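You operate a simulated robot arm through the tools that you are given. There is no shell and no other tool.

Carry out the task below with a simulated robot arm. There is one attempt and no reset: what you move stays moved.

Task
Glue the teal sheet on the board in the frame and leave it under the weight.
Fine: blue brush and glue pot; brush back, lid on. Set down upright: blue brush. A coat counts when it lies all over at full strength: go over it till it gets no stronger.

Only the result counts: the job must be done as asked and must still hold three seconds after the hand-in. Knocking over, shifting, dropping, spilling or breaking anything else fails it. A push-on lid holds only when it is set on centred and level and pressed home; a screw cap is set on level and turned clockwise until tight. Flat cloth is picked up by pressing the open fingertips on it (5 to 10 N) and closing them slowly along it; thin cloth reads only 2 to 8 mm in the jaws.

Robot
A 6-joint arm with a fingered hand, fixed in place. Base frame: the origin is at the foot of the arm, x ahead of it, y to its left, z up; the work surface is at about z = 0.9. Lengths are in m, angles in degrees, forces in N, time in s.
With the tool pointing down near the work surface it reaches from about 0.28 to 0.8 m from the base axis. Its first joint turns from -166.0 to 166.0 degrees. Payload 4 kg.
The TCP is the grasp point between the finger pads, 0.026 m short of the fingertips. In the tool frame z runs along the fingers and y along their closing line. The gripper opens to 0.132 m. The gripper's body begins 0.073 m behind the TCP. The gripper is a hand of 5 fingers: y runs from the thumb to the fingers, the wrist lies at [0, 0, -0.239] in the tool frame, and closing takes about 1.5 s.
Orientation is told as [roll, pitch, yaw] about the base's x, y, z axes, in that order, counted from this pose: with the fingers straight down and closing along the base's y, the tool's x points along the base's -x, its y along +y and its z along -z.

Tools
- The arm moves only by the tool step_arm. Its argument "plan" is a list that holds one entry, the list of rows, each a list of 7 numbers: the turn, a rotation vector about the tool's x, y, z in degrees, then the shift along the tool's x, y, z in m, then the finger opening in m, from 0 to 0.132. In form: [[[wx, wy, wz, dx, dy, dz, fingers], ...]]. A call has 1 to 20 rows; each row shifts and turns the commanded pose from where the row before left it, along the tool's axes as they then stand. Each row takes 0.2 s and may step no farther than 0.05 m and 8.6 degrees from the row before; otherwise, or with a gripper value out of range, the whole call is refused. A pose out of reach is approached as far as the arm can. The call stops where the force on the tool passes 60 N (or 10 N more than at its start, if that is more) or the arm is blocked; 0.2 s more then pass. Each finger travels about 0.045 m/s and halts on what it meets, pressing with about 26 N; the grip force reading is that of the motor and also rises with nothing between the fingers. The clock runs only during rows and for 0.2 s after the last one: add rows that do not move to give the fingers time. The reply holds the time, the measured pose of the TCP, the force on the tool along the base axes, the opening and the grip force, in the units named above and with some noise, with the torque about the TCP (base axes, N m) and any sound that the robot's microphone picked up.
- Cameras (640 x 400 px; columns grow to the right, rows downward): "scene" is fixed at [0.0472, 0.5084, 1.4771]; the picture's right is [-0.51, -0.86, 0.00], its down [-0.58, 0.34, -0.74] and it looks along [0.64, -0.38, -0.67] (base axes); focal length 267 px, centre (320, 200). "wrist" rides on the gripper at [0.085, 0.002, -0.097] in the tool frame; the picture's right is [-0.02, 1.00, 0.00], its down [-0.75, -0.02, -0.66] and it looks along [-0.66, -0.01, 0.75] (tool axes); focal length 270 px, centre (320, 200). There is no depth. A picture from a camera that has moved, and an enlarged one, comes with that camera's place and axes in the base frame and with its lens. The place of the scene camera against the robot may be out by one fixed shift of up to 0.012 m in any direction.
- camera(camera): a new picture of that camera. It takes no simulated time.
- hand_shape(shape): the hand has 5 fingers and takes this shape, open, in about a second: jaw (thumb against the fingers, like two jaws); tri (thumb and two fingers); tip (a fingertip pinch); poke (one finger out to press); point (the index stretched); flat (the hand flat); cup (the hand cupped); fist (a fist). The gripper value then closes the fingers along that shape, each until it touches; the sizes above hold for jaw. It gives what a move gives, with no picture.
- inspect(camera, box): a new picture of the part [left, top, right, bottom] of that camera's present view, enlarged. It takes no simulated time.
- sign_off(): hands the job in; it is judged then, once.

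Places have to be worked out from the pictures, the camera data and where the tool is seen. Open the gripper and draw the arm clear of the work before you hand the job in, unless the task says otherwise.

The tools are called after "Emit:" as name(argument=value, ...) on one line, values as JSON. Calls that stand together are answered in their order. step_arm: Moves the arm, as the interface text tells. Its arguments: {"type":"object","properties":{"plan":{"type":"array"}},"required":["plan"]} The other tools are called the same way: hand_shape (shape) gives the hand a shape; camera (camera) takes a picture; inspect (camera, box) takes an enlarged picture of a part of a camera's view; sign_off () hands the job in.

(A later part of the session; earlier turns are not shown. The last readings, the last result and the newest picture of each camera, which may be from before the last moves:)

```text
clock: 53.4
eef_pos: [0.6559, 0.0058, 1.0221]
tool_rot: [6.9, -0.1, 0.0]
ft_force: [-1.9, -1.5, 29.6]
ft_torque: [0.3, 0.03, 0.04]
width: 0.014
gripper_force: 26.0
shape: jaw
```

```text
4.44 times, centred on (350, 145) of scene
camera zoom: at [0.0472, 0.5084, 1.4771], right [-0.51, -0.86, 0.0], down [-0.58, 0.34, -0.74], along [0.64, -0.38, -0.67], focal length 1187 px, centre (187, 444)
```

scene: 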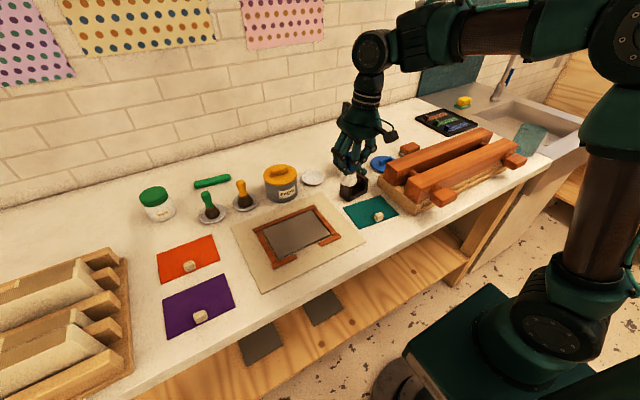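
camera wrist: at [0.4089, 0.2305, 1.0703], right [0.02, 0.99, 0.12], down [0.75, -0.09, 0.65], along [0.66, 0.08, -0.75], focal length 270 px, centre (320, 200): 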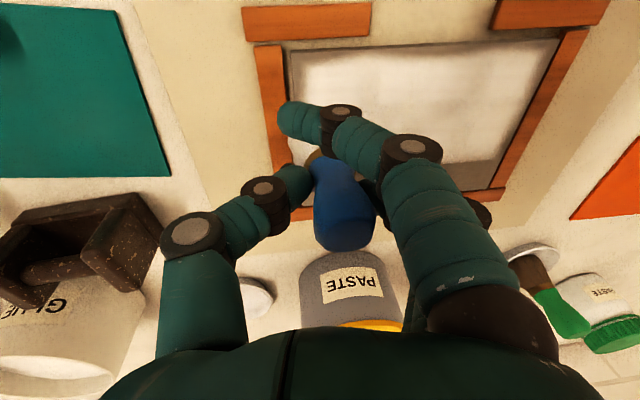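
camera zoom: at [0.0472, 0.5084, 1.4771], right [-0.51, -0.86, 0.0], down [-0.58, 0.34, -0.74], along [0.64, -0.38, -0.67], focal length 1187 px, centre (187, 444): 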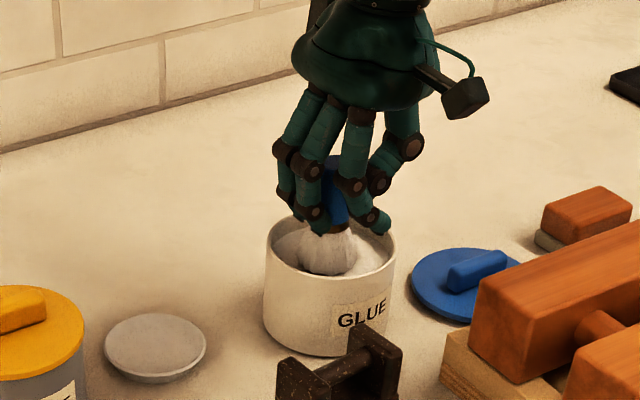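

The bristles are whitening as they sit in the glue; I ease the pressure slightly and let it soak a second longer.

Emit:
step_arm(plan=[[[0, 0, 0, 0, 0.0001, -0.0007, 0.0], [0, 0, 0, 0, 0, 0, 0.0], [0, 0, 0, 0, 0, 0, 0.0], [0, 0, 0, 0, 0, 0, 0.0], [0, 0, 0, 0, 0, 0, 0.0], [0, 0, 0, 0, 0, 0, 0.0]]])

Emit:
inspect(camera="scene", box=[310, 100, 390, 190])

```text
clock: 54.8
eef_pos: [0.6566, 0.0073, 1.0225]
tool_rot: [6.9, -0.1, 0.0]
ft_force: [1.6, -2.5, 23.8]
ft_torque: [0.12, -0.05, 0.0]
width: 0.0142
gripper_force: 26.0
shape: jaw
```

```text
4.44 times, centred on (350, 145) of scene
camera zoom: at [0.0472, 0.5084, 1.4771], right [-0.51, -0.86, 0.0], down [-0.58, 0.34, -0.74], along [0.64, -0.38, -0.67], focal length 1187 px, centre (187, 444)
```

zoom: 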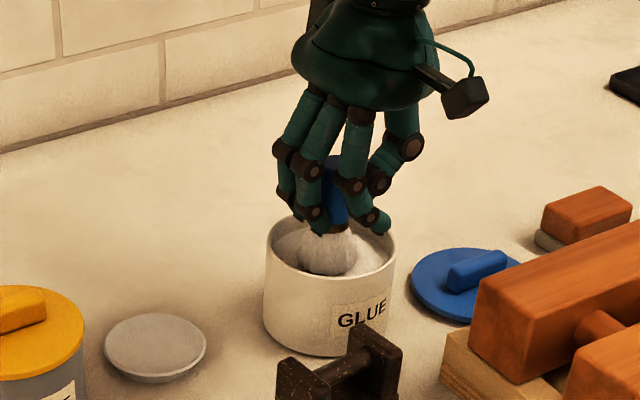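

Emit:
step_arm(plan=[[[0, 0, 0, 0, 0.0027, -0.0223, 0.0], [0, 0, 0, 0, 0.0018, -0.0149, 0.0], [0, 0, 0, 0, 0, 0, 0.0]]])

Emit:
inspect(camera="scene", box=[310, 100, 390, 190])

```text
clock: 55.6
eef_pos: [0.6557, 0.0047, 1.0609]
tool_rot: [6.9, 0.0, 0.0]
ft_force: [0.0, 0.0, -1.4]
ft_torque: [-0.01, -0.03, -0.06]
width: 0.0135
gripper_force: 26.4
shape: jaw
```

```text
4.44 times, centred on (350, 145) of scene
camera zoom: at [0.0472, 0.5084, 1.4771], right [-0.51, -0.86, 0.0], down [-0.58, 0.34, -0.74], along [0.64, -0.38, -0.67], focal length 1187 px, centre (187, 444)
```

zoom: 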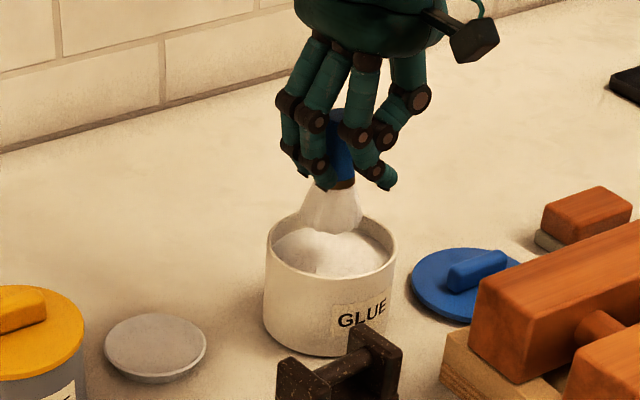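

The brush is fully white again. I carry it back to the near right corner of the board and lower to just above it.

Emit:
step_arm(plan=[[[0, 0, 0, 0.0295, 0.0329, 0.00404, 0.0], [0, 0, 0, 0.0295, 0.0329, 0.00404, 0.0], [0, 0, 0, 0.0295, 0.0329, 0.00404, 0.0], [0, 0, 0, 0.0295, 0.0329, 0.00404, 0.0], [0, 0, 0, 0.0295, 0.0329, 0.00404, 0.0], [0, 0, 0, 0.0295, 0.0329, 0.00404, 0.0], [0, 0, 0, 0.0295, 0.0329, 0.00404, 0.0], [0, 0, 0, 0, -0.0049, 0.0397, 0.0], [0, 0, 0, 0, -0.0049, 0.0397, 0.0], [0, 0, 0, 0, 0, 0, 0.0]]])

Emit:
inspect(camera="scene", box=[255, 190, 355, 265])

```text
clock: 57.8
eef_pos: [0.4483, 0.2378, 0.9792]
tool_rot: [6.9, 0.0, 0.0]
ft_force: [0.3, 0.2, -0.3]
ft_torque: [-0.01, 0.01, -0.01]
width: 0.0135
gripper_force: 25.5
shape: jaw
```

```text
5.33 times, centred on (305, 228) of scene
camera zoom: at [0.0472, 0.5084, 1.4771], right [-0.51, -0.86, 0.0], down [-0.58, 0.34, -0.74], along [0.64, -0.38, -0.67], focal length 1424 px, centre (400, 53)
```

zoom: 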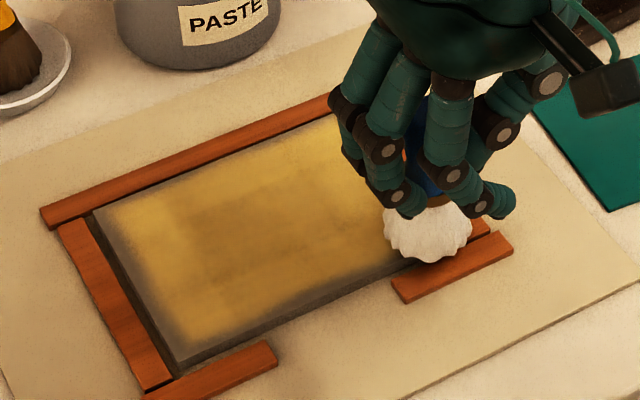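

The existing coat has turned yellow – it is drying, so fresh glue and quicker work are needed. I touch down here and sweep along the right edge (+x) to see whether fresh glue restores it.

Emit:
step_arm(plan=[[[0, 0, 0, 0, -0.0006, 0.0048, 0.0], [0, 0, 0, -0.012, 0, 0, 0.0], [0, 0, 0, -0.012, 0, 0, 0.0], [0, 0, 0, -0.012, 0, 0, 0.0], [0, 0, 0, -0.012, 0, 0, 0.0]]])

Emit:
inspect(camera="scene", box=[255, 190, 355, 265])

Emit:
camera(camera="wrist")

```text
clock: 59.0
eef_pos: [0.4983, 0.2377, 0.9749]
tool_rot: [7.0, 0.0, 0.1]
ft_force: [-3.5, 1.0, 9.9]
ft_torque: [0.0, 0.08, -0.02]
width: 0.0131
gripper_force: 25.8
shape: jaw
```

```text
5.33 times, centred on (305, 228) of scene
camera zoom: at [0.0472, 0.5084, 1.4771], right [-0.51, -0.86, 0.0], down [-0.58, 0.34, -0.74], along [0.64, -0.38, -0.67], focal length 1424 px, centre (400, 53)
```

zoom: 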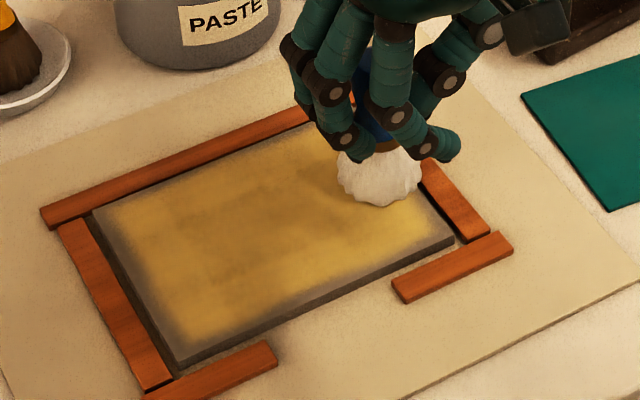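

```text
taken
camera wrist: at [0.4119, 0.229, 1.0707], right [0.02, 0.99, 0.12], down [0.75, -0.09, 0.65], along [0.66, 0.08, -0.75], focal length 270 px, centre (320, 200)
```

wrist: 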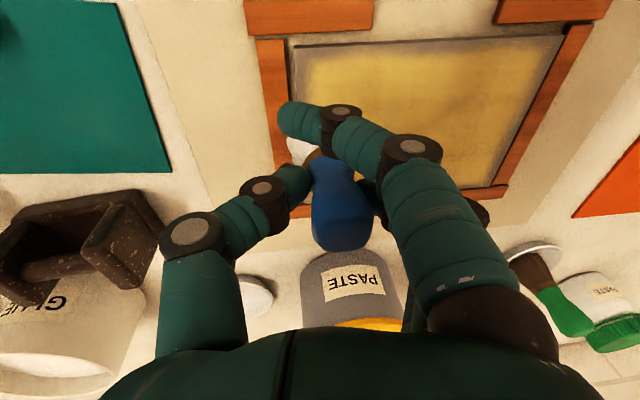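

Emit:
inspect(camera="wrist", box=[270, 20, 570, 200])

Emit:
inspect(camera="scene", box=[310, 205, 345, 240])

```text
2.13 times, centred on (420, 110) of wrist
camera zoom: at [0.4119, 0.229, 1.0707], right [0.02, 0.99, 0.12], down [0.75, -0.09, 0.65], along [0.66, 0.08, -0.75], focal length 577 px, centre (107, 392)
```

zoom: 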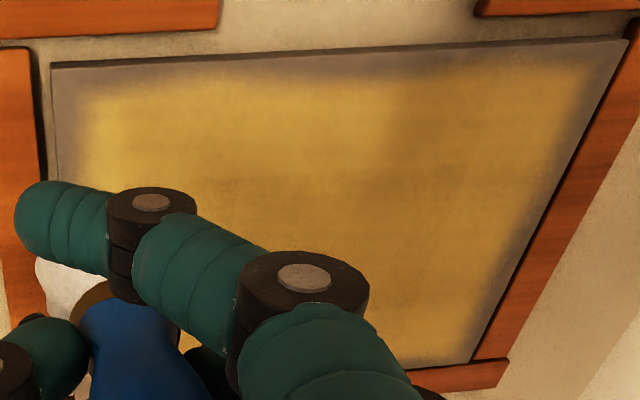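

```text
11.43 times, centred on (328, 222) of scene
camera zoom: at [0.0472, 0.5084, 1.4771], right [-0.51, -0.86, 0.0], down [-0.58, 0.34, -0.74], along [0.64, -0.38, -0.67], focal length 3052 px, centre (234, -57)
```

zoom: 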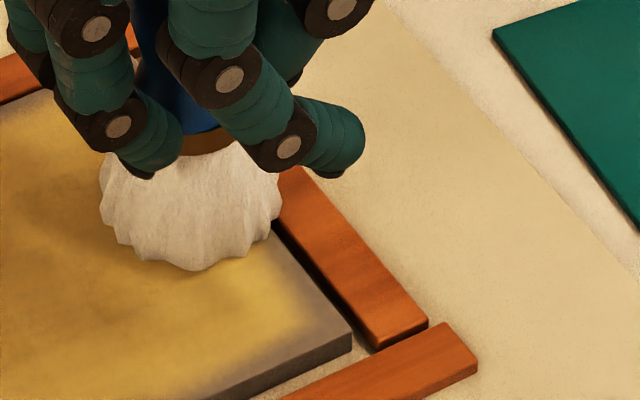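

The coat area seems to be an inset rectangle about the sheet's size (the brush passed the rim without marking it). I go on over the dull places at higher speed and watch strength and colour.

Emit:
step_arm(plan=[[[0, 0, 0, -0.015, 0, 0, 0.0], [0, 0, 0, -0.015, 0, 0, 0.0], [0, 0, 0, -0.01, 0, 0, 0.0], [0, 0, 0, 0, 0.015, 0.0018, 0.0], [0, 0, 0, 0, 0.015, 0.0018, 0.0], [0, 0, 0, 0, 0.015, 0.0018, 0.0], [0, 0, 0, 0, 0.015, 0.0018, 0.0], [0, 0, 0, 0, 0.015, 0.0018, 0.0], [0, 0, 0, 0, 0.015, 0.0018, 0.0], [0, 0, 0, 0, 0.015, 0.0018, 0.0], [0, 0, 0, 0, 0.015, 0.0018, 0.0], [0, 0, 0, 0, 0.015, 0.0018, 0.0]]])

Emit:
camera(camera="wrist")

Emit:
inspect(camera="scene", box=[255, 190, 355, 265])

```text
clock: 61.6
eef_pos: [0.5393, 0.3723, 0.9751]
tool_rot: [7.1, 0.0, 0.0]
ft_force: [-1.3, -3.0, 11.6]
ft_torque: [-0.25, 0.08, 0.0]
width: 0.0142
gripper_force: 25.8
shape: jaw
```

```text
taken
camera wrist: at [0.4533, 0.365, 1.0706], right [0.02, 0.99, 0.12], down [0.75, -0.1, 0.65], along [0.66, 0.08, -0.75], focal length 270 px, centre (320, 200)
```

wrist: 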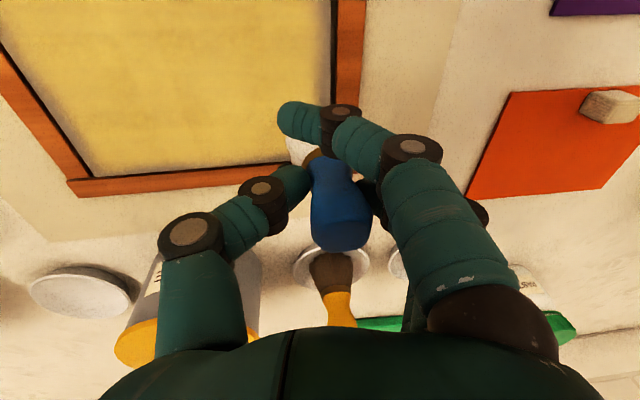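

```text
5.33 times, centred on (305, 228) of scene
camera zoom: at [0.0472, 0.5084, 1.4771], right [-0.51, -0.86, 0.0], down [-0.58, 0.34, -0.74], along [0.64, -0.38, -0.67], focal length 1424 px, centre (400, 53)
```

zoom: 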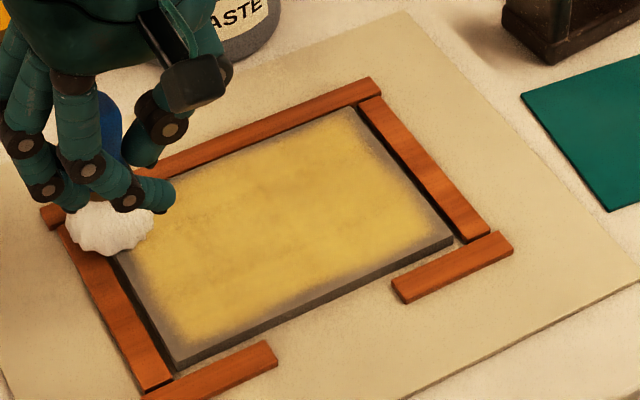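

Repainting makes the coat stronger and paler, so fresh glue renews it. I sweep the remaining lanes briskly: x≈0.52 (−y) and x≈0.50 (+y).

Emit:
step_arm(plan=[[[0, 0, 0, 0.0195, 0, 0, 0.0], [0, 0, 0, 0, -0.015, -0.0018, 0.0], [0, 0, 0, 0, -0.015, -0.0018, 0.0], [0, 0, 0, 0, -0.015, -0.0018, 0.0], [0, 0, 0, 0, -0.015, -0.0018, 0.0], [0, 0, 0, 0, -0.015, -0.0018, 0.0], [0, 0, 0, 0, -0.015, -0.0018, 0.0], [0, 0, 0, 0, -0.015, -0.0018, 0.0], [0, 0, 0, 0, -0.015, -0.0018, 0.0], [0, 0, 0, 0.0195, 0, 0, 0.0], [0, 0, 0, 0, 0.015, 0.0018, 0.0], [0, 0, 0, 0, 0.015, 0.0018, 0.0], [0, 0, 0, 0, 0.015, 0.0018, 0.0], [0, 0, 0, 0, 0.015, 0.0018, 0.0], [0, 0, 0, 0, 0.015, 0.0018, 0.0], [0, 0, 0, 0, 0.015, 0.0018, 0.0], [0, 0, 0, 0, 0.015, 0.0018, 0.0], [0, 0, 0, 0, 0.015, 0.0018, 0.0]]])

Emit:
inspect(camera="wrist", box=[0, 0, 340, 240])

Emit:
inspect(camera="scene", box=[255, 190, 355, 265])

```text
clock: 65.4
eef_pos: [0.4984, 0.3737, 0.9752]
tool_rot: [7.0, 0.0, 0.0]
ft_force: [0.6, -3.6, 9.8]
ft_torque: [-0.29, 0.02, 0.02]
width: 0.0139
gripper_force: 25.9
shape: jaw
```

```text
1.67 times, centred on (170, 120) of wrist
camera zoom: at [0.413, 0.3648, 1.0707], right [0.02, 0.99, 0.12], down [0.75, -0.09, 0.65], along [0.66, 0.08, -0.75], focal length 450 px, centre (570, 333)
```

zoom: 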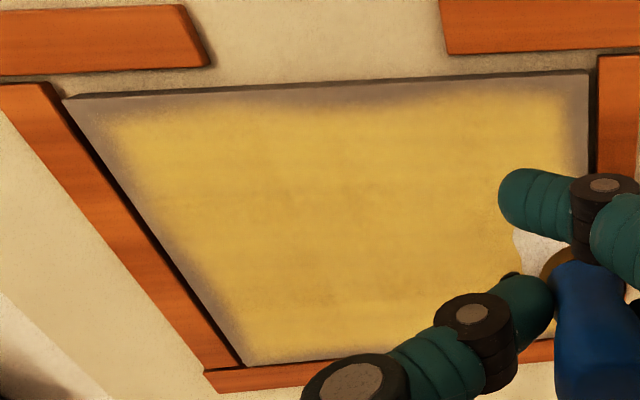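

```text
5.33 times, centred on (305, 228) of scene
camera zoom: at [0.0472, 0.5084, 1.4771], right [-0.51, -0.86, 0.0], down [-0.58, 0.34, -0.74], along [0.64, -0.38, -0.67], focal length 1424 px, centre (400, 53)
```

zoom: 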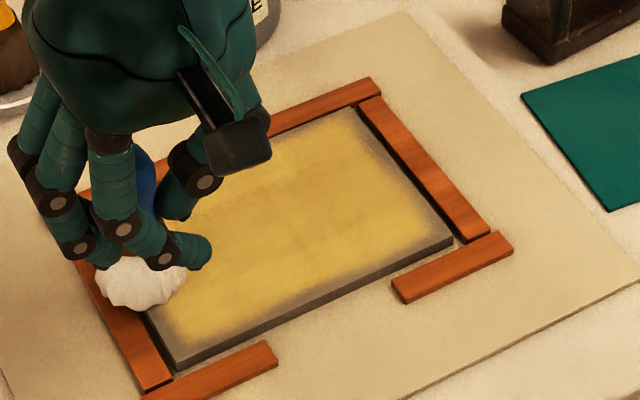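

The coat is now quite even; only the two lanes nearest the base remain to be gone over again. I sweep x≈0.479 (−y) and x≈0.459 (+y).

Emit:
step_arm(plan=[[[0, 0, 0, 0.0195, 0, 0, 0.0], [0, 0, 0, 0, -0.015, -0.0018, 0.0], [0, 0, 0, 0, -0.015, -0.0018, 0.0], [0, 0, 0, 0, -0.015, -0.0018, 0.0], [0, 0, 0, 0, -0.015, -0.0018, 0.0], [0, 0, 0, 0, -0.015, -0.0018, 0.0], [0, 0, 0, 0, -0.015, -0.0018, 0.0], [0, 0, 0, 0, -0.015, -0.0018, 0.0], [0, 0, 0, 0, -0.015, -0.0018, 0.0], [0, 0, 0, 0.0195, 0, 0, 0.0], [0, 0, 0, 0, 0.015, 0.0018, 0.0], [0, 0, 0, 0, 0.015, 0.0018, 0.0], [0, 0, 0, 0, 0.015, 0.0018, 0.0], [0, 0, 0, 0, 0.015, 0.0018, 0.0], [0, 0, 0, 0, 0.015, 0.0018, 0.0], [0, 0, 0, 0, 0.015, 0.0018, 0.0], [0, 0, 0, 0, 0.015, 0.0018, 0.0], [0, 0, 0, 0, 0.015, 0.0018, 0.0]]])

Emit:
inspect(camera="wrist", box=[0, 60, 340, 270])

Emit:
inspect(camera="scene", box=[255, 190, 355, 265])

```text
clock: 69.2
eef_pos: [0.4593, 0.375, 0.9754]
tool_rot: [7.0, -0.1, 0.1]
ft_force: [0.3, -4.2, 10.2]
ft_torque: [-0.25, 0.0, 0.02]
width: 0.014
gripper_force: 26.0
shape: jaw
```

```text
1.88 times, centred on (170, 165) of wrist
camera zoom: at [0.3736, 0.3653, 1.0706], right [0.02, 0.99, 0.12], down [0.75, -0.1, 0.65], along [0.66, 0.08, -0.75], focal length 509 px, centre (602, 266)
```

zoom: 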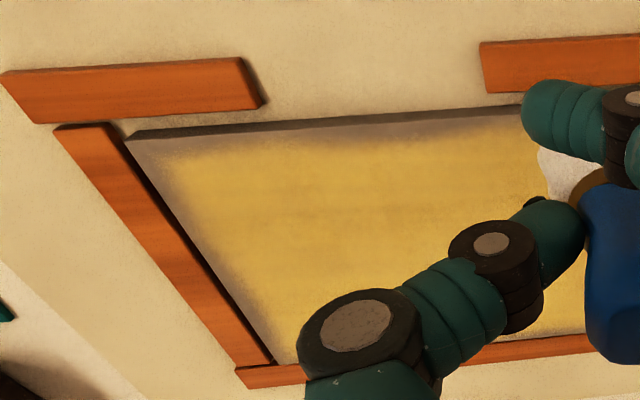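

```text
5.33 times, centred on (305, 228) of scene
camera zoom: at [0.0472, 0.5084, 1.4771], right [-0.51, -0.86, 0.0], down [-0.58, 0.34, -0.74], along [0.64, -0.38, -0.67], focal length 1424 px, centre (400, 53)
```

zoom: 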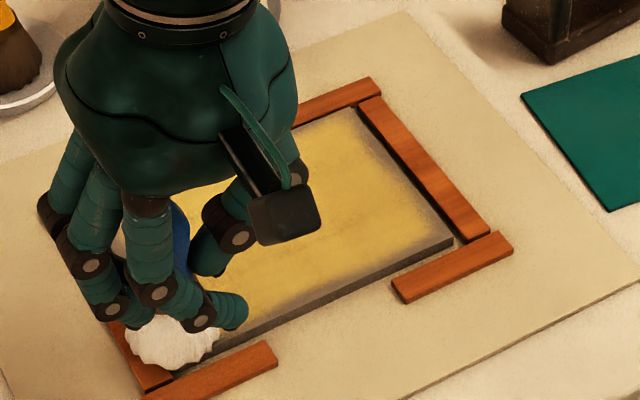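

Even yellow now. To settle whether the bare rim belongs to the coat area, I run a short test stroke with the brush centred right at the near edge.

Emit:
step_arm(plan=[[[0, 0, 0, 0.012, 0, 0, 0.0], [0, 0, 0, 0, -0.015, -0.0018, 0.0], [0, 0, 0, 0, -0.015, -0.0018, 0.0], [0, 0, 0, 0, -0.015, -0.0018, 0.0]]])

Emit:
camera(camera="wrist")

Emit:
inspect(camera="scene", box=[255, 190, 355, 265])

```text
clock: 70.2
eef_pos: [0.4477, 0.3287, 0.9741]
tool_rot: [7.0, -0.1, 0.0]
ft_force: [0.1, 3.7, 10.4]
ft_torque: [0.28, 0.01, -0.03]
width: 0.0136
gripper_force: 26.1
shape: jaw
```

```text
taken
camera wrist: at [0.3624, 0.3197, 1.0705], right [0.02, 0.99, 0.12], down [0.75, -0.09, 0.65], along [0.66, 0.08, -0.75], focal length 270 px, centre (320, 200)
```

wrist: 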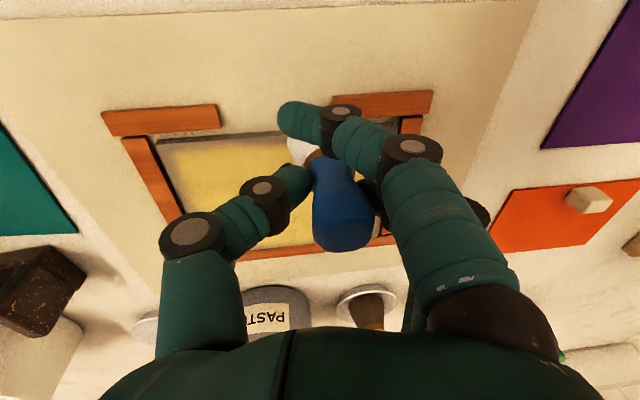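

```text
5.33 times, centred on (305, 228) of scene
camera zoom: at [0.0472, 0.5084, 1.4771], right [-0.51, -0.86, 0.0], down [-0.58, 0.34, -0.74], along [0.64, -0.38, -0.67], focal length 1424 px, centre (400, 53)
```

zoom: 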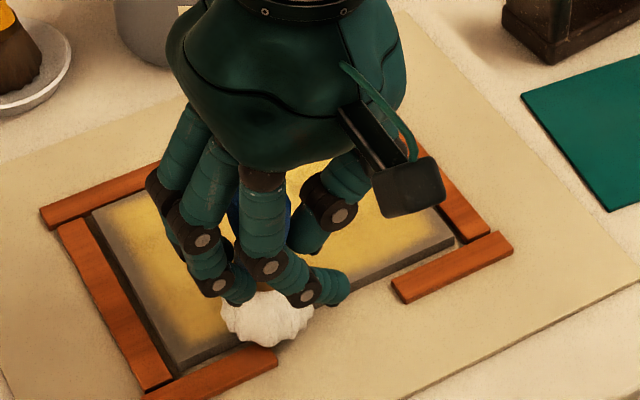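

The rim stays bare even with the brush right on it, so the coat area is the inset rectangle and it looks evenly covered. I now lift off and carry the brush straight over to its dish, quickly.

Emit:
step_arm(plan=[[[0, 0, 0, 0, 0.0037, -0.0298, 0.0], [0, 0, 0, -0.02, -0.0115, -0.0312, 0.0], [0, 0, 0, -0.0362, -0.0275, -0.0034, 0.0], [0, 0, 0, -0.0362, -0.0275, -0.0034, 0.0], [0, 0, 0, -0.0362, -0.0275, -0.0034, 0.0], [0, 0, 0, -0.0362, -0.0275, -0.0034, 0.0], [0, 0, 0, -0.0362, -0.0275, -0.0034, 0.0], [0, 0, 0, -0.0363, -0.0275, -0.0034, 0.0]]])

Emit:
inspect(camera="scene", box=[255, 190, 355, 265])

Emit:
camera(camera="wrist")

Emit:
inspect(camera="scene", box=[250, 100, 390, 210])

```text
clock: 72.0
eef_pos: [0.6846, 0.1481, 1.0363]
tool_rot: [6.8, -0.1, 0.1]
ft_force: [-0.6, 0.7, -0.2]
ft_torque: [0.0, 0.02, -0.02]
width: 0.0131
gripper_force: 25.8
shape: jaw
```

```text
5.33 times, centred on (305, 228) of scene
camera zoom: at [0.0472, 0.5084, 1.4771], right [-0.51, -0.86, 0.0], down [-0.58, 0.34, -0.74], along [0.64, -0.38, -0.67], focal length 1424 px, centre (400, 53)
```

zoom: 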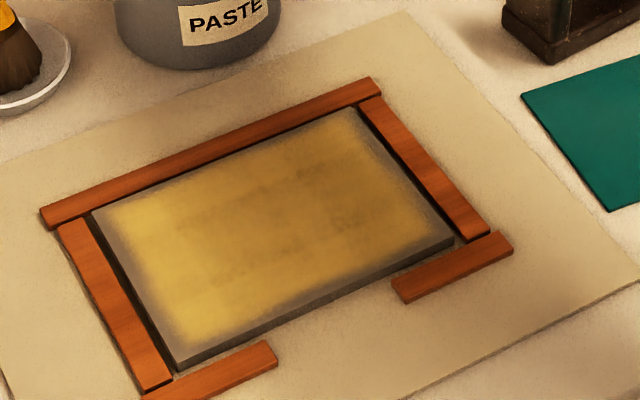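

```text
taken
camera wrist: at [0.6003, 0.1383, 1.1313], right [0.02, 0.99, 0.12], down [0.75, -0.09, 0.65], along [0.66, 0.08, -0.75], focal length 270 px, centre (320, 200)
```

wrist: 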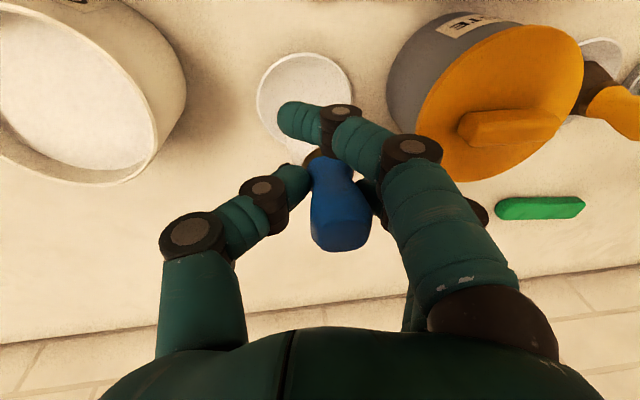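

```text
3.64 times, centred on (320, 155) of scene
camera zoom: at [0.0472, 0.5084, 1.4771], right [-0.51, -0.86, 0.0], down [-0.58, 0.34, -0.74], along [0.64, -0.38, -0.67], focal length 971 px, centre (320, 364)
```

zoom: 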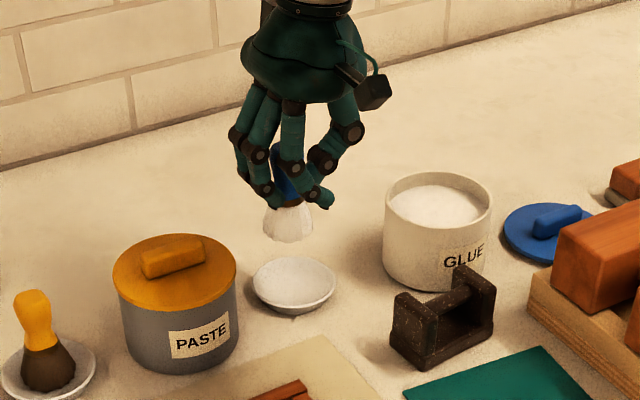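

The brush foot is above the dish centre within 2–3 mm. I lower it to just above contact (expected TCP z≈0.970).

Emit:
step_arm(plan=[[[0, 0, 0, 0, -0.0057, 0.0298, 0.0], [0, 0, 0, 0, -0.0037, 0.0298, 0.0], [0, 0, 0, 0, -0.0004, 0.003, 0.0]]])

Emit:
inspect(camera="scene", box=[270, 110, 370, 210])

```text
clock: 72.8
eef_pos: [0.6858, 0.1465, 0.9727]
tool_rot: [7.0, 0.1, 0.1]
ft_force: [0.0, -0.7, -0.1]
ft_torque: [0.01, 0.02, -0.02]
width: 0.0132
gripper_force: 26.2
shape: jaw
```

```text
4.00 times, centred on (320, 160) of scene
camera zoom: at [0.0472, 0.5084, 1.4771], right [-0.51, -0.86, 0.0], down [-0.58, 0.34, -0.74], along [0.64, -0.38, -0.67], focal length 1068 px, centre (320, 360)
```

zoom: 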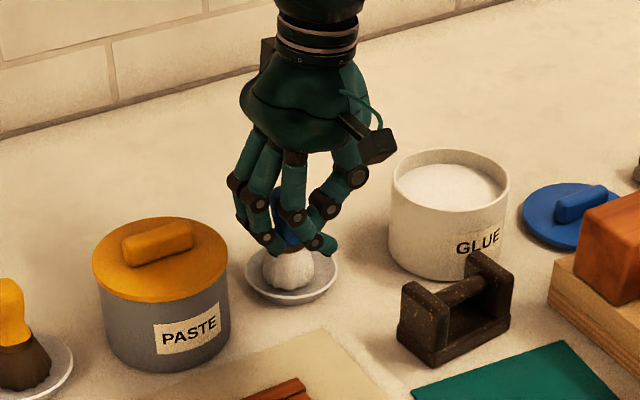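

Emit:
step_arm(plan=[[[0, 0, 0, 0, -0.0003, 0.0022, 0.0], [0, 0, 0, 0, 0, 0, 0.0]]])

Emit:
step_arm(plan=[[[0, 0, 0, 0, -0.0002, 0.0015, 0.0], [0, 0, 0, 0, 0, 0, 0.0]]])

```text
clock: 73.4
eef_pos: [0.6855, 0.1451, 0.9702]
tool_rot: [7.0, 0.0, 0.0]
ft_force: [0.5, 0.4, -0.8]
ft_torque: [-0.01, -0.02, -0.03]
width: 0.0133
gripper_force: 25.6
shape: jaw
```

```text
clock: 74.0
eef_pos: [0.6852, 0.1452, 0.9686]
tool_rot: [6.9, -0.1, -0.1]
ft_force: [0.1, -0.4, 2.6]
ft_torque: [-0.03, 0.01, -0.04]
width: 0.0132
gripper_force: 26.3
shape: jaw
```

Contact at 2.6 N; I open the fingers gently to release the brush.

Emit:
step_arm(plan=[[[0, 0, 0, 0, 0, 0.0003, 0.015], [0, 0, 0, 0, 0, 0, 0.025], [0, 0, 0, 0, 0, 0, 0.035], [0, 0, 0, 0, 0, 0, 0.05]]])

Emit:
camera(camera="wrist")

Emit:
inspect(camera="scene", box=[270, 110, 370, 210])

Emit:
inspect(camera="scene", box=[255, 190, 355, 265])

```text
clock: 75.0
eef_pos: [0.6851, 0.1449, 0.9674]
tool_rot: [6.8, 0.1, 0.0]
ft_force: [-0.1, 0.2, -0.7]
ft_torque: [-0.01, -0.01, 0.02]
width: 0.0493
gripper_force: 0.0
shape: jaw
```

```text
taken
camera wrist: at [0.5997, 0.1361, 1.0629], right [0.02, 0.99, 0.12], down [0.75, -0.1, 0.65], along [0.66, 0.08, -0.75], focal length 270 px, centre (320, 200)
```

wrist: 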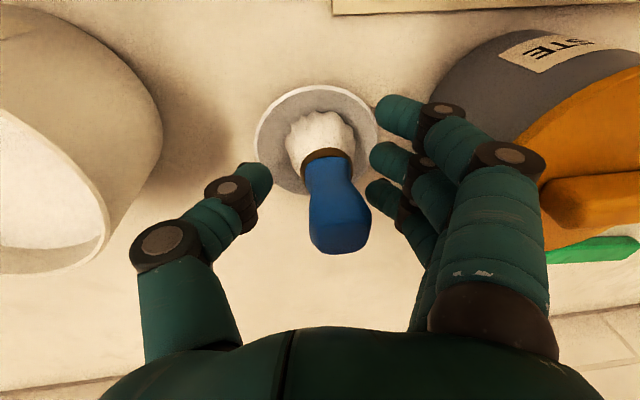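

```text
4.00 times, centred on (320, 160) of scene
camera zoom: at [0.0472, 0.5084, 1.4771], right [-0.51, -0.86, 0.0], down [-0.58, 0.34, -0.74], along [0.64, -0.38, -0.67], focal length 1068 px, centre (320, 360)
```

zoom: 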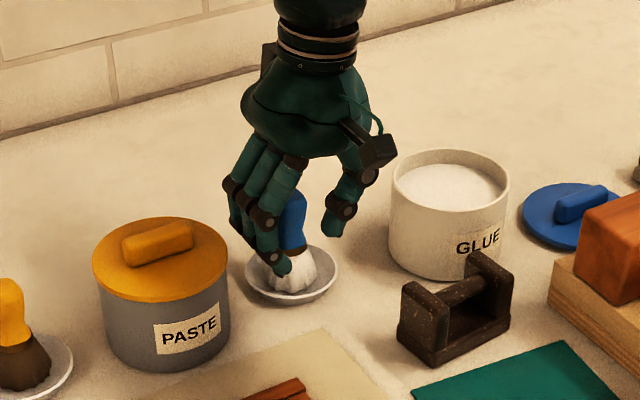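

```text
5.33 times, centred on (305, 228) of scene
camera zoom: at [0.0472, 0.5084, 1.4771], right [-0.51, -0.86, 0.0], down [-0.58, 0.34, -0.74], along [0.64, -0.38, -0.67], focal length 1424 px, centre (400, 53)
```

zoom: 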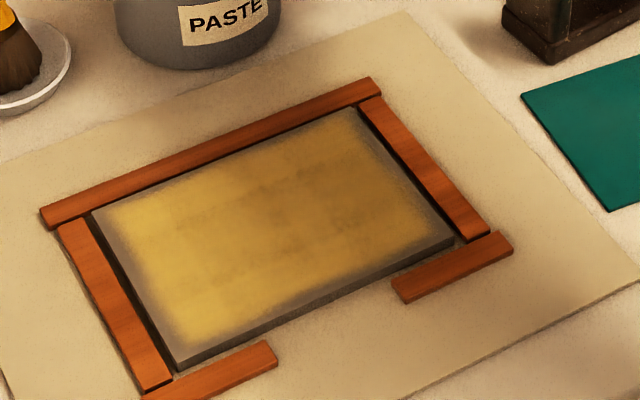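

The brush stands in its dish. I widen slightly, rise straight up, level the hand and go over to the teal sheet's cube.

Emit:
step_arm(plan=[[[0, 0, 0, 0, 0.003, 0.0004, 0.058], [0, 0, 0, 0, 0.0043, -0.0347, 0.058], [0, 0, 0, 0, 0.0043, -0.0347, 0.058], [7, 0, 0, 0, 0, 0, 0.058], [0, 0, 0, 0.043, -0.0105, 0, 0.06], [0, 0, 0, 0.043, -0.0105, 0, 0.06], [0, 0, 0, 0.043, -0.0105, 0, 0.06], [0, 0, 0, 0.043, -0.0105, 0, 0.06], [0, 0, 0, 0.043, -0.0105, 0, 0.06], [0, 0, 0, 0.043, -0.0105, 0, 0.06]]])

Emit:
camera(camera="wrist")

Emit:
camera(camera="scene")

```text
clock: 77.2
eef_pos: [0.4282, 0.0864, 1.0384]
tool_rot: [-0.1, 0.0, -0.1]
ft_force: [-0.1, -0.6, 0.0]
ft_torque: [0.0, -0.03, 0.01]
width: 0.0592
gripper_force: 0.0
shape: jaw
```

```text
taken
camera wrist: at [0.3427, 0.0885, 1.1333], right [0.02, 1.0, 0.0], down [0.75, -0.01, 0.66], along [0.66, -0.01, -0.75], focal length 270 px, centre (320, 200)
```

wrist: 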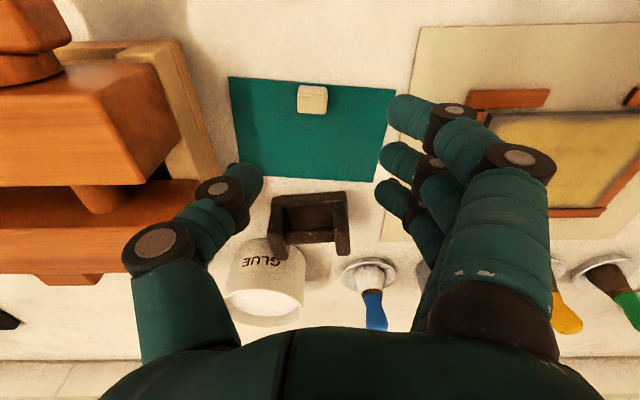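

```text
taken
```

scene: 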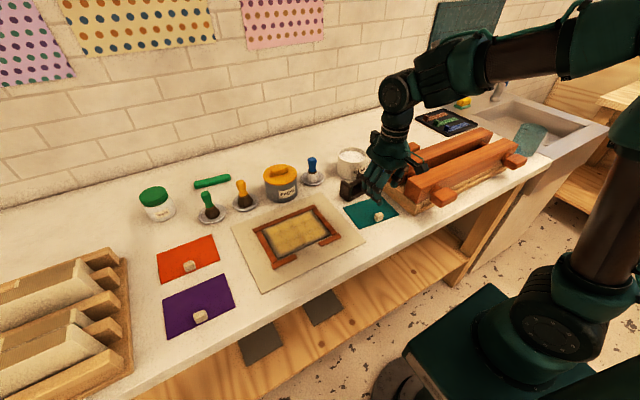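

Emit:
inspect(camera="wrist", box=[210, 60, 410, 200])

Emit:
inspect(camera="scene", box=[330, 170, 430, 245])

Emit:
inspect(camera="scene", box=[255, 190, 355, 265])

```text
2.86 times, centred on (310, 130) of wrist
camera zoom: at [0.3427, 0.0885, 1.1333], right [0.02, 1.0, 0.0], down [0.75, -0.01, 0.66], along [0.66, -0.01, -0.75], focal length 772 px, centre (349, 400)
```

zoom: 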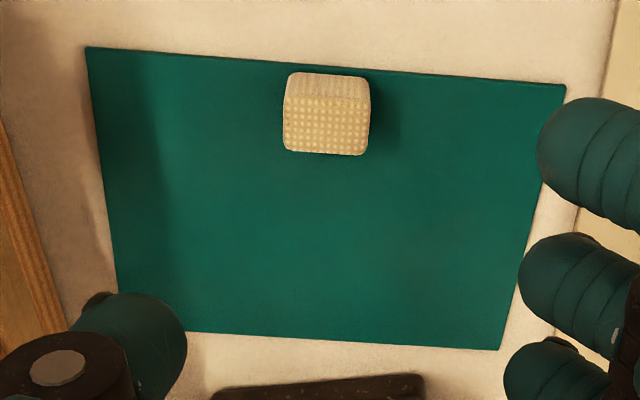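

```text
5.33 times, centred on (380, 208) of scene
camera zoom: at [0.0472, 0.5084, 1.4771], right [-0.51, -0.86, 0.0], down [-0.58, 0.34, -0.74], along [0.64, -0.38, -0.67], focal length 1424 px, centre (0, 160)
```

zoom: 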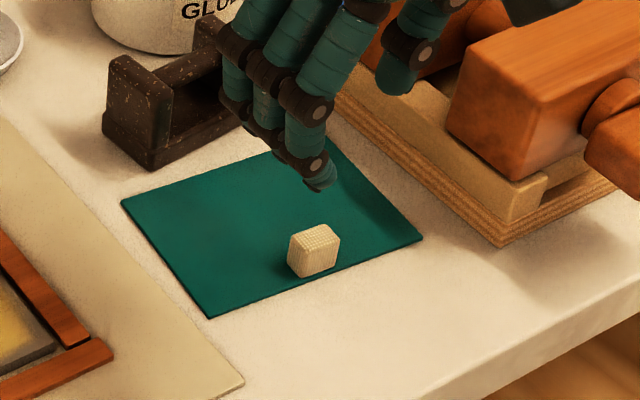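

```text
5.33 times, centred on (305, 228) of scene
camera zoom: at [0.0472, 0.5084, 1.4771], right [-0.51, -0.86, 0.0], down [-0.58, 0.34, -0.74], along [0.64, -0.38, -0.67], focal length 1424 px, centre (400, 53)
```

zoom: 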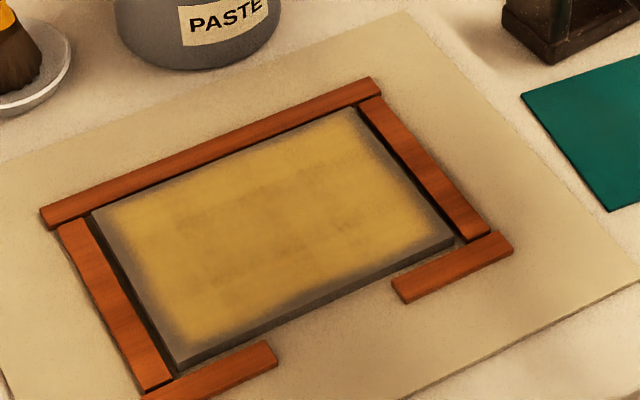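

The cube measures about 24×16×20 mm at (0.427, 0.0815), sheet turned about −5.3° in yaw. I align the yaw, narrow to 0.045 and go down with the fingertips just above the sheet.

Emit:
step_arm(plan=[[[0, 0, 5.3, 0.0012, -0.0049, 0, 0.045], [0, 0, 0, 0, 0, 0.04, 0.045], [0, 0, 0, 0, 0, 0.04, 0.045], [0, 0, 0, 0, 0, 0.022, 0.045], [0, 0, 0, 0, 0, 0, 0.045]]])

Emit:
camera(camera="wrist")

Emit:
inspect(camera="scene", box=[330, 150, 430, 245])

```text
clock: 78.4
eef_pos: [0.426, 0.0794, 0.9341]
tool_rot: [-0.2, 0.0, -5.3]
ft_force: [0.0, -0.5, -0.2]
ft_torque: [-0.02, 0.0, 0.02]
width: 0.0458
gripper_force: 0.1
shape: jaw
```

```text
taken
camera wrist: at [0.3412, 0.0912, 1.0312], right [0.11, 0.99, 0.0], down [0.75, -0.08, 0.66], along [0.65, -0.08, -0.75], focal length 270 px, centre (320, 200)
```

wrist: 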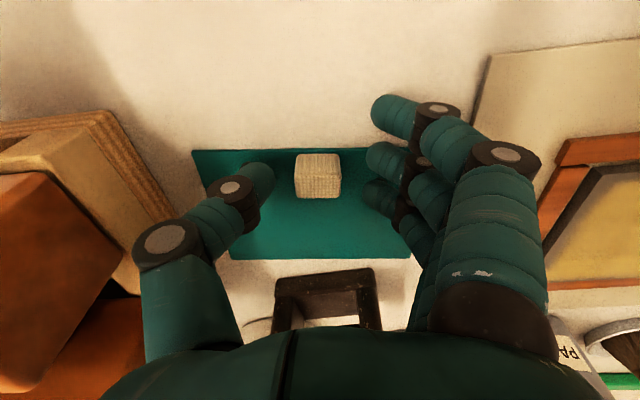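

```text
4.21 times, centred on (380, 198) of scene
camera zoom: at [0.0472, 0.5084, 1.4771], right [-0.51, -0.86, 0.0], down [-0.58, 0.34, -0.74], along [0.64, -0.38, -0.67], focal length 1124 px, centre (67, 210)
```

zoom: 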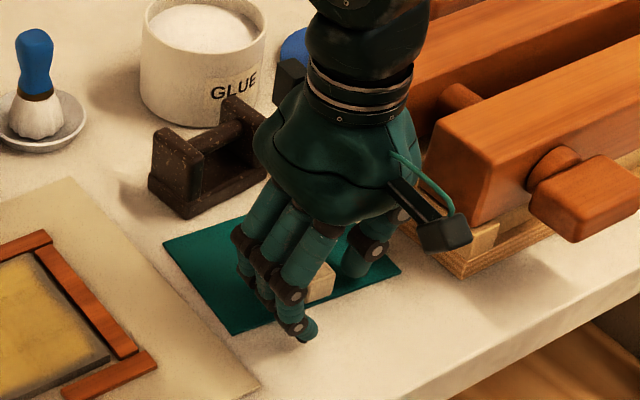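

The cube is centred between thumb and fingers. I close on it.

Emit:
step_arm(plan=[[[0, 0, 0, 0, 0, 0, 0.03], [0, 0, 0, 0, 0, 0, 0.02], [0, 0, 0, 0, 0, 0, 0.01], [0, 0, 0, 0, 0, 0, 0.0], [0, 0, 0, 0, 0, 0, 0.0]]])

Emit:
camera(camera="wrist")

Emit:
inspect(camera="scene", box=[330, 150, 430, 245])

```text
clock: 79.6
eef_pos: [0.4255, 0.0812, 0.9353]
tool_rot: [-0.1, 0.0, -5.3]
ft_force: [-1.2, -1.6, 2.5]
ft_torque: [0.18, -0.09, 0.05]
width: 0.0062
gripper_force: 25.9
shape: jaw
```

```text
taken
camera wrist: at [0.3412, 0.0912, 1.0316], right [0.11, 0.99, 0.0], down [0.75, -0.08, 0.66], along [0.65, -0.07, -0.75], focal length 270 px, centre (320, 200)
```

wrist: 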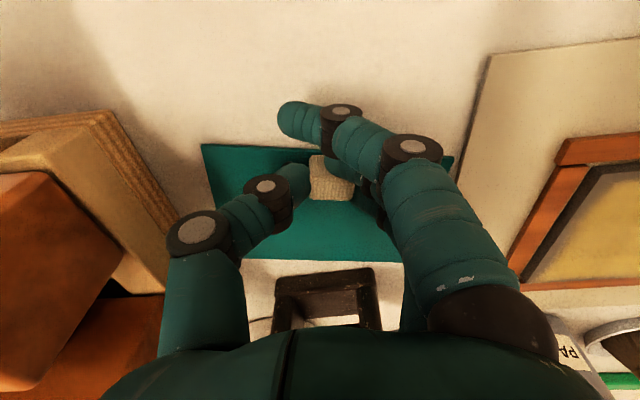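

```text
4.21 times, centred on (380, 198) of scene
camera zoom: at [0.0472, 0.5084, 1.4771], right [-0.51, -0.86, 0.0], down [-0.58, 0.34, -0.74], along [0.64, -0.38, -0.67], focal length 1124 px, centre (67, 210)
```

zoom: 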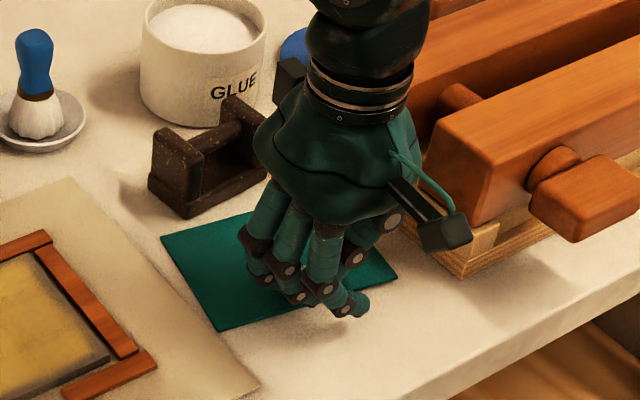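

Grip force 25.9 N with the cube between the pads. I lift slowly and check that the sheet comes along.

Emit:
step_arm(plan=[[[0, 0, 0, 0, 0, -0.01, 0.0], [0, 0, 0, 0, 0, -0.03, 0.0], [0, 0, 0, 0, 0, -0.03, 0.0]]])

Emit:
camera(camera="wrist")

Emit:
inspect(camera="scene", box=[330, 130, 430, 245])

```text
clock: 80.4
eef_pos: [0.4264, 0.0808, 1.0061]
tool_rot: [-0.1, -0.1, -5.4]
ft_force: [-0.8, 0.2, -1.0]
ft_torque: [-0.01, 0.0, 0.05]
width: 0.0051
gripper_force: 26.1
shape: jaw
```

```text
taken
camera wrist: at [0.3412, 0.091, 1.1017], right [0.11, 0.99, 0.0], down [0.75, -0.08, 0.66], along [0.65, -0.08, -0.75], focal length 270 px, centre (320, 200)
```

wrist: 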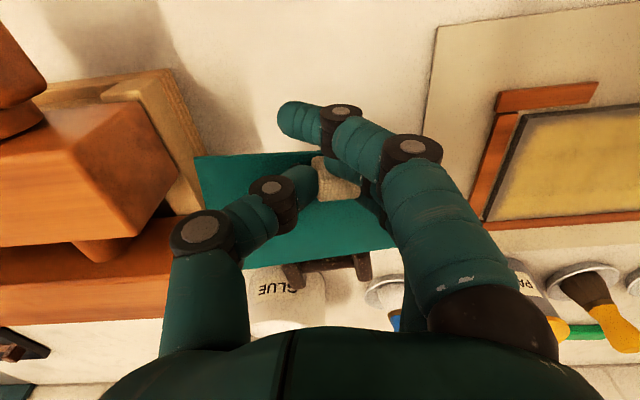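

```text
3.48 times, centred on (380, 188) of scene
camera zoom: at [0.0472, 0.5084, 1.4771], right [-0.51, -0.86, 0.0], down [-0.58, 0.34, -0.74], along [0.64, -0.38, -0.67], focal length 929 px, centre (111, 244)
```

zoom: 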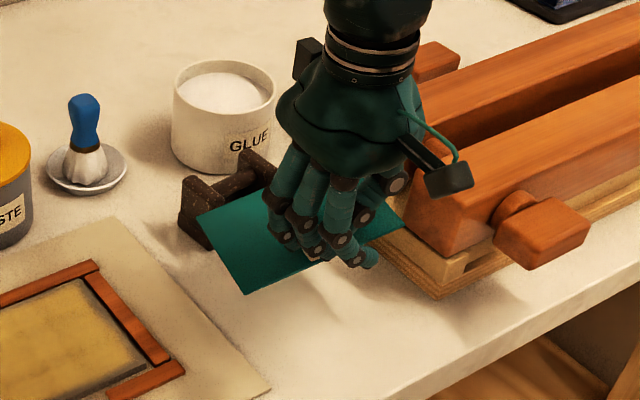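

The sheet is up, but hangs about 8° rolled (its +y end low), as the brush did. I turn the yaw back by 5.3°, roll the hand 8° to level it, and carry it over the board.

Emit:
step_arm(plan=[[[0, 0, -5.3, 0, 0, 0, 0.0], [-8, 0, 0, 0, 0, 0, 0.0], [0, 0, 0, -0.0058, 0.0385, 0.0054, 0.0], [0, 0, 0, -0.0058, 0.0385, 0.0054, 0.0], [0, 0, 0, -0.0058, 0.0385, 0.0054, 0.0], [0, 0, 0, -0.0058, 0.0385, 0.0054, 0.0], [0, 0, 0, -0.0058, 0.0385, 0.0054, 0.0], [0, 0, 0, -0.0058, 0.0385, 0.0054, 0.0], [0, 0, 0, 0, 0, 0, 0.0]]])

Emit:
camera(camera="wrist")

Emit:
inspect(camera="scene", box=[220, 140, 380, 280])

```text
clock: 82.4
eef_pos: [0.4611, 0.313, 1.0036]
tool_rot: [7.9, 0.0, 0.0]
ft_force: [-0.1, 0.0, -0.6]
ft_torque: [0.03, 0.01, 0.03]
width: 0.005
gripper_force: 25.8
shape: jaw
```

```text
taken
camera wrist: at [0.3749, 0.303, 1.1002], right [0.02, 0.99, 0.14], down [0.75, -0.11, 0.65], along [0.66, 0.09, -0.75], focal length 270 px, centre (320, 200)
```

wrist: 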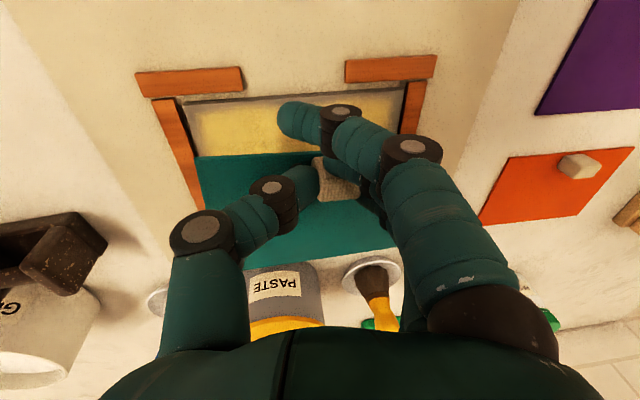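

```text
2.86 times, centred on (300, 210) of scene
camera zoom: at [0.0472, 0.5084, 1.4771], right [-0.51, -0.86, 0.0], down [-0.58, 0.34, -0.74], along [0.64, -0.38, -0.67], focal length 763 px, centre (377, 171)
```

zoom: 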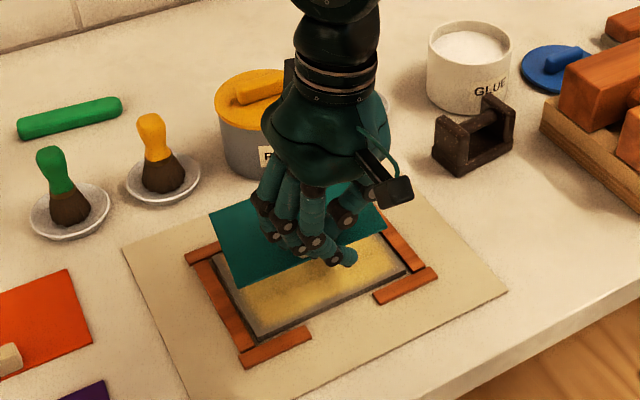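

Emit:
inspect(camera="wrist", box=[130, 50, 450, 290])

Emit:
inspect(camera="scene", box=[280, 190, 370, 260])

```text
1.67 times, centred on (290, 170) of wrist
camera zoom: at [0.3749, 0.303, 1.1002], right [0.02, 0.99, 0.14], down [0.75, -0.11, 0.65], along [0.66, 0.09, -0.75], focal length 450 px, centre (370, 250)
```

zoom: 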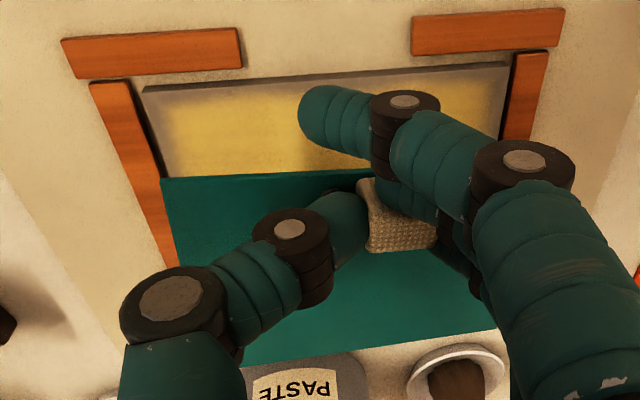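

```text
5.71 times, centred on (325, 225) of scene
camera zoom: at [0.0472, 0.5084, 1.4771], right [-0.51, -0.86, 0.0], down [-0.58, 0.34, -0.74], along [0.64, -0.38, -0.67], focal length 1526 px, centre (291, 57)
```

zoom: 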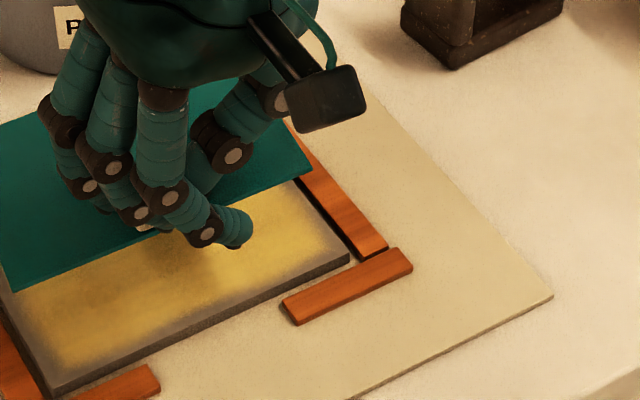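

Emit:
inspect(camera="scene", box=[260, 195, 340, 255])

Emit:
inspect(camera="wrist", box=[200, 200, 440, 320])

Emit:
inspect(camera="wrist", box=[180, 130, 340, 220])

```text
6.67 times, centred on (300, 225) of scene
camera zoom: at [0.0472, 0.5084, 1.4771], right [-0.51, -0.86, 0.0], down [-0.58, 0.34, -0.74], along [0.64, -0.38, -0.67], focal length 1780 px, centre (453, 33)
```

zoom: 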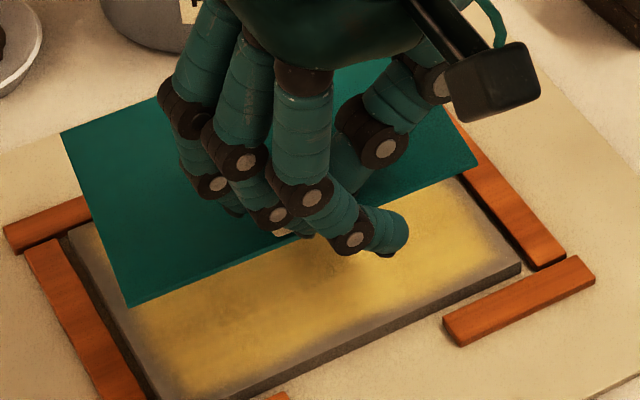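

```text
2.67 times, centred on (320, 260) of wrist
camera zoom: at [0.3749, 0.303, 1.1002], right [0.02, 0.99, 0.14], down [0.75, -0.11, 0.65], along [0.66, 0.09, -0.75], focal length 721 px, centre (320, 40)
```

zoom: 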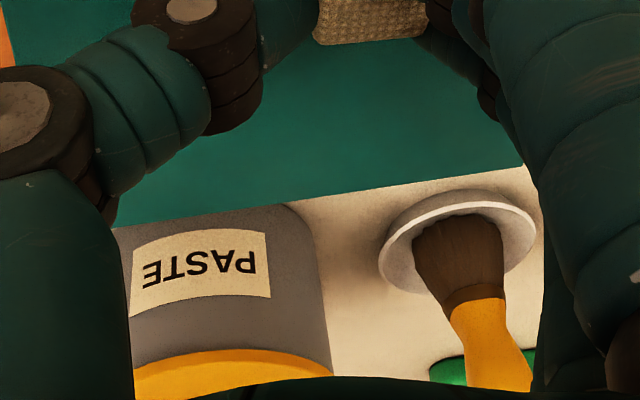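

```text
4.00 times, centred on (260, 175) of wrist
camera zoom: at [0.3749, 0.303, 1.1002], right [0.02, 0.99, 0.14], down [0.75, -0.11, 0.65], along [0.66, 0.09, -0.75], focal length 1081 px, centre (560, 300)
```

zoom: 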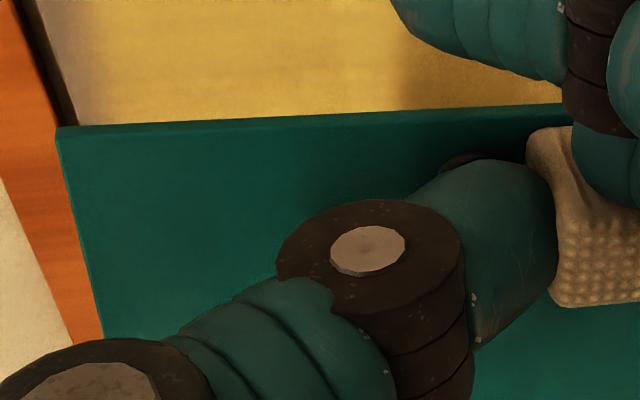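

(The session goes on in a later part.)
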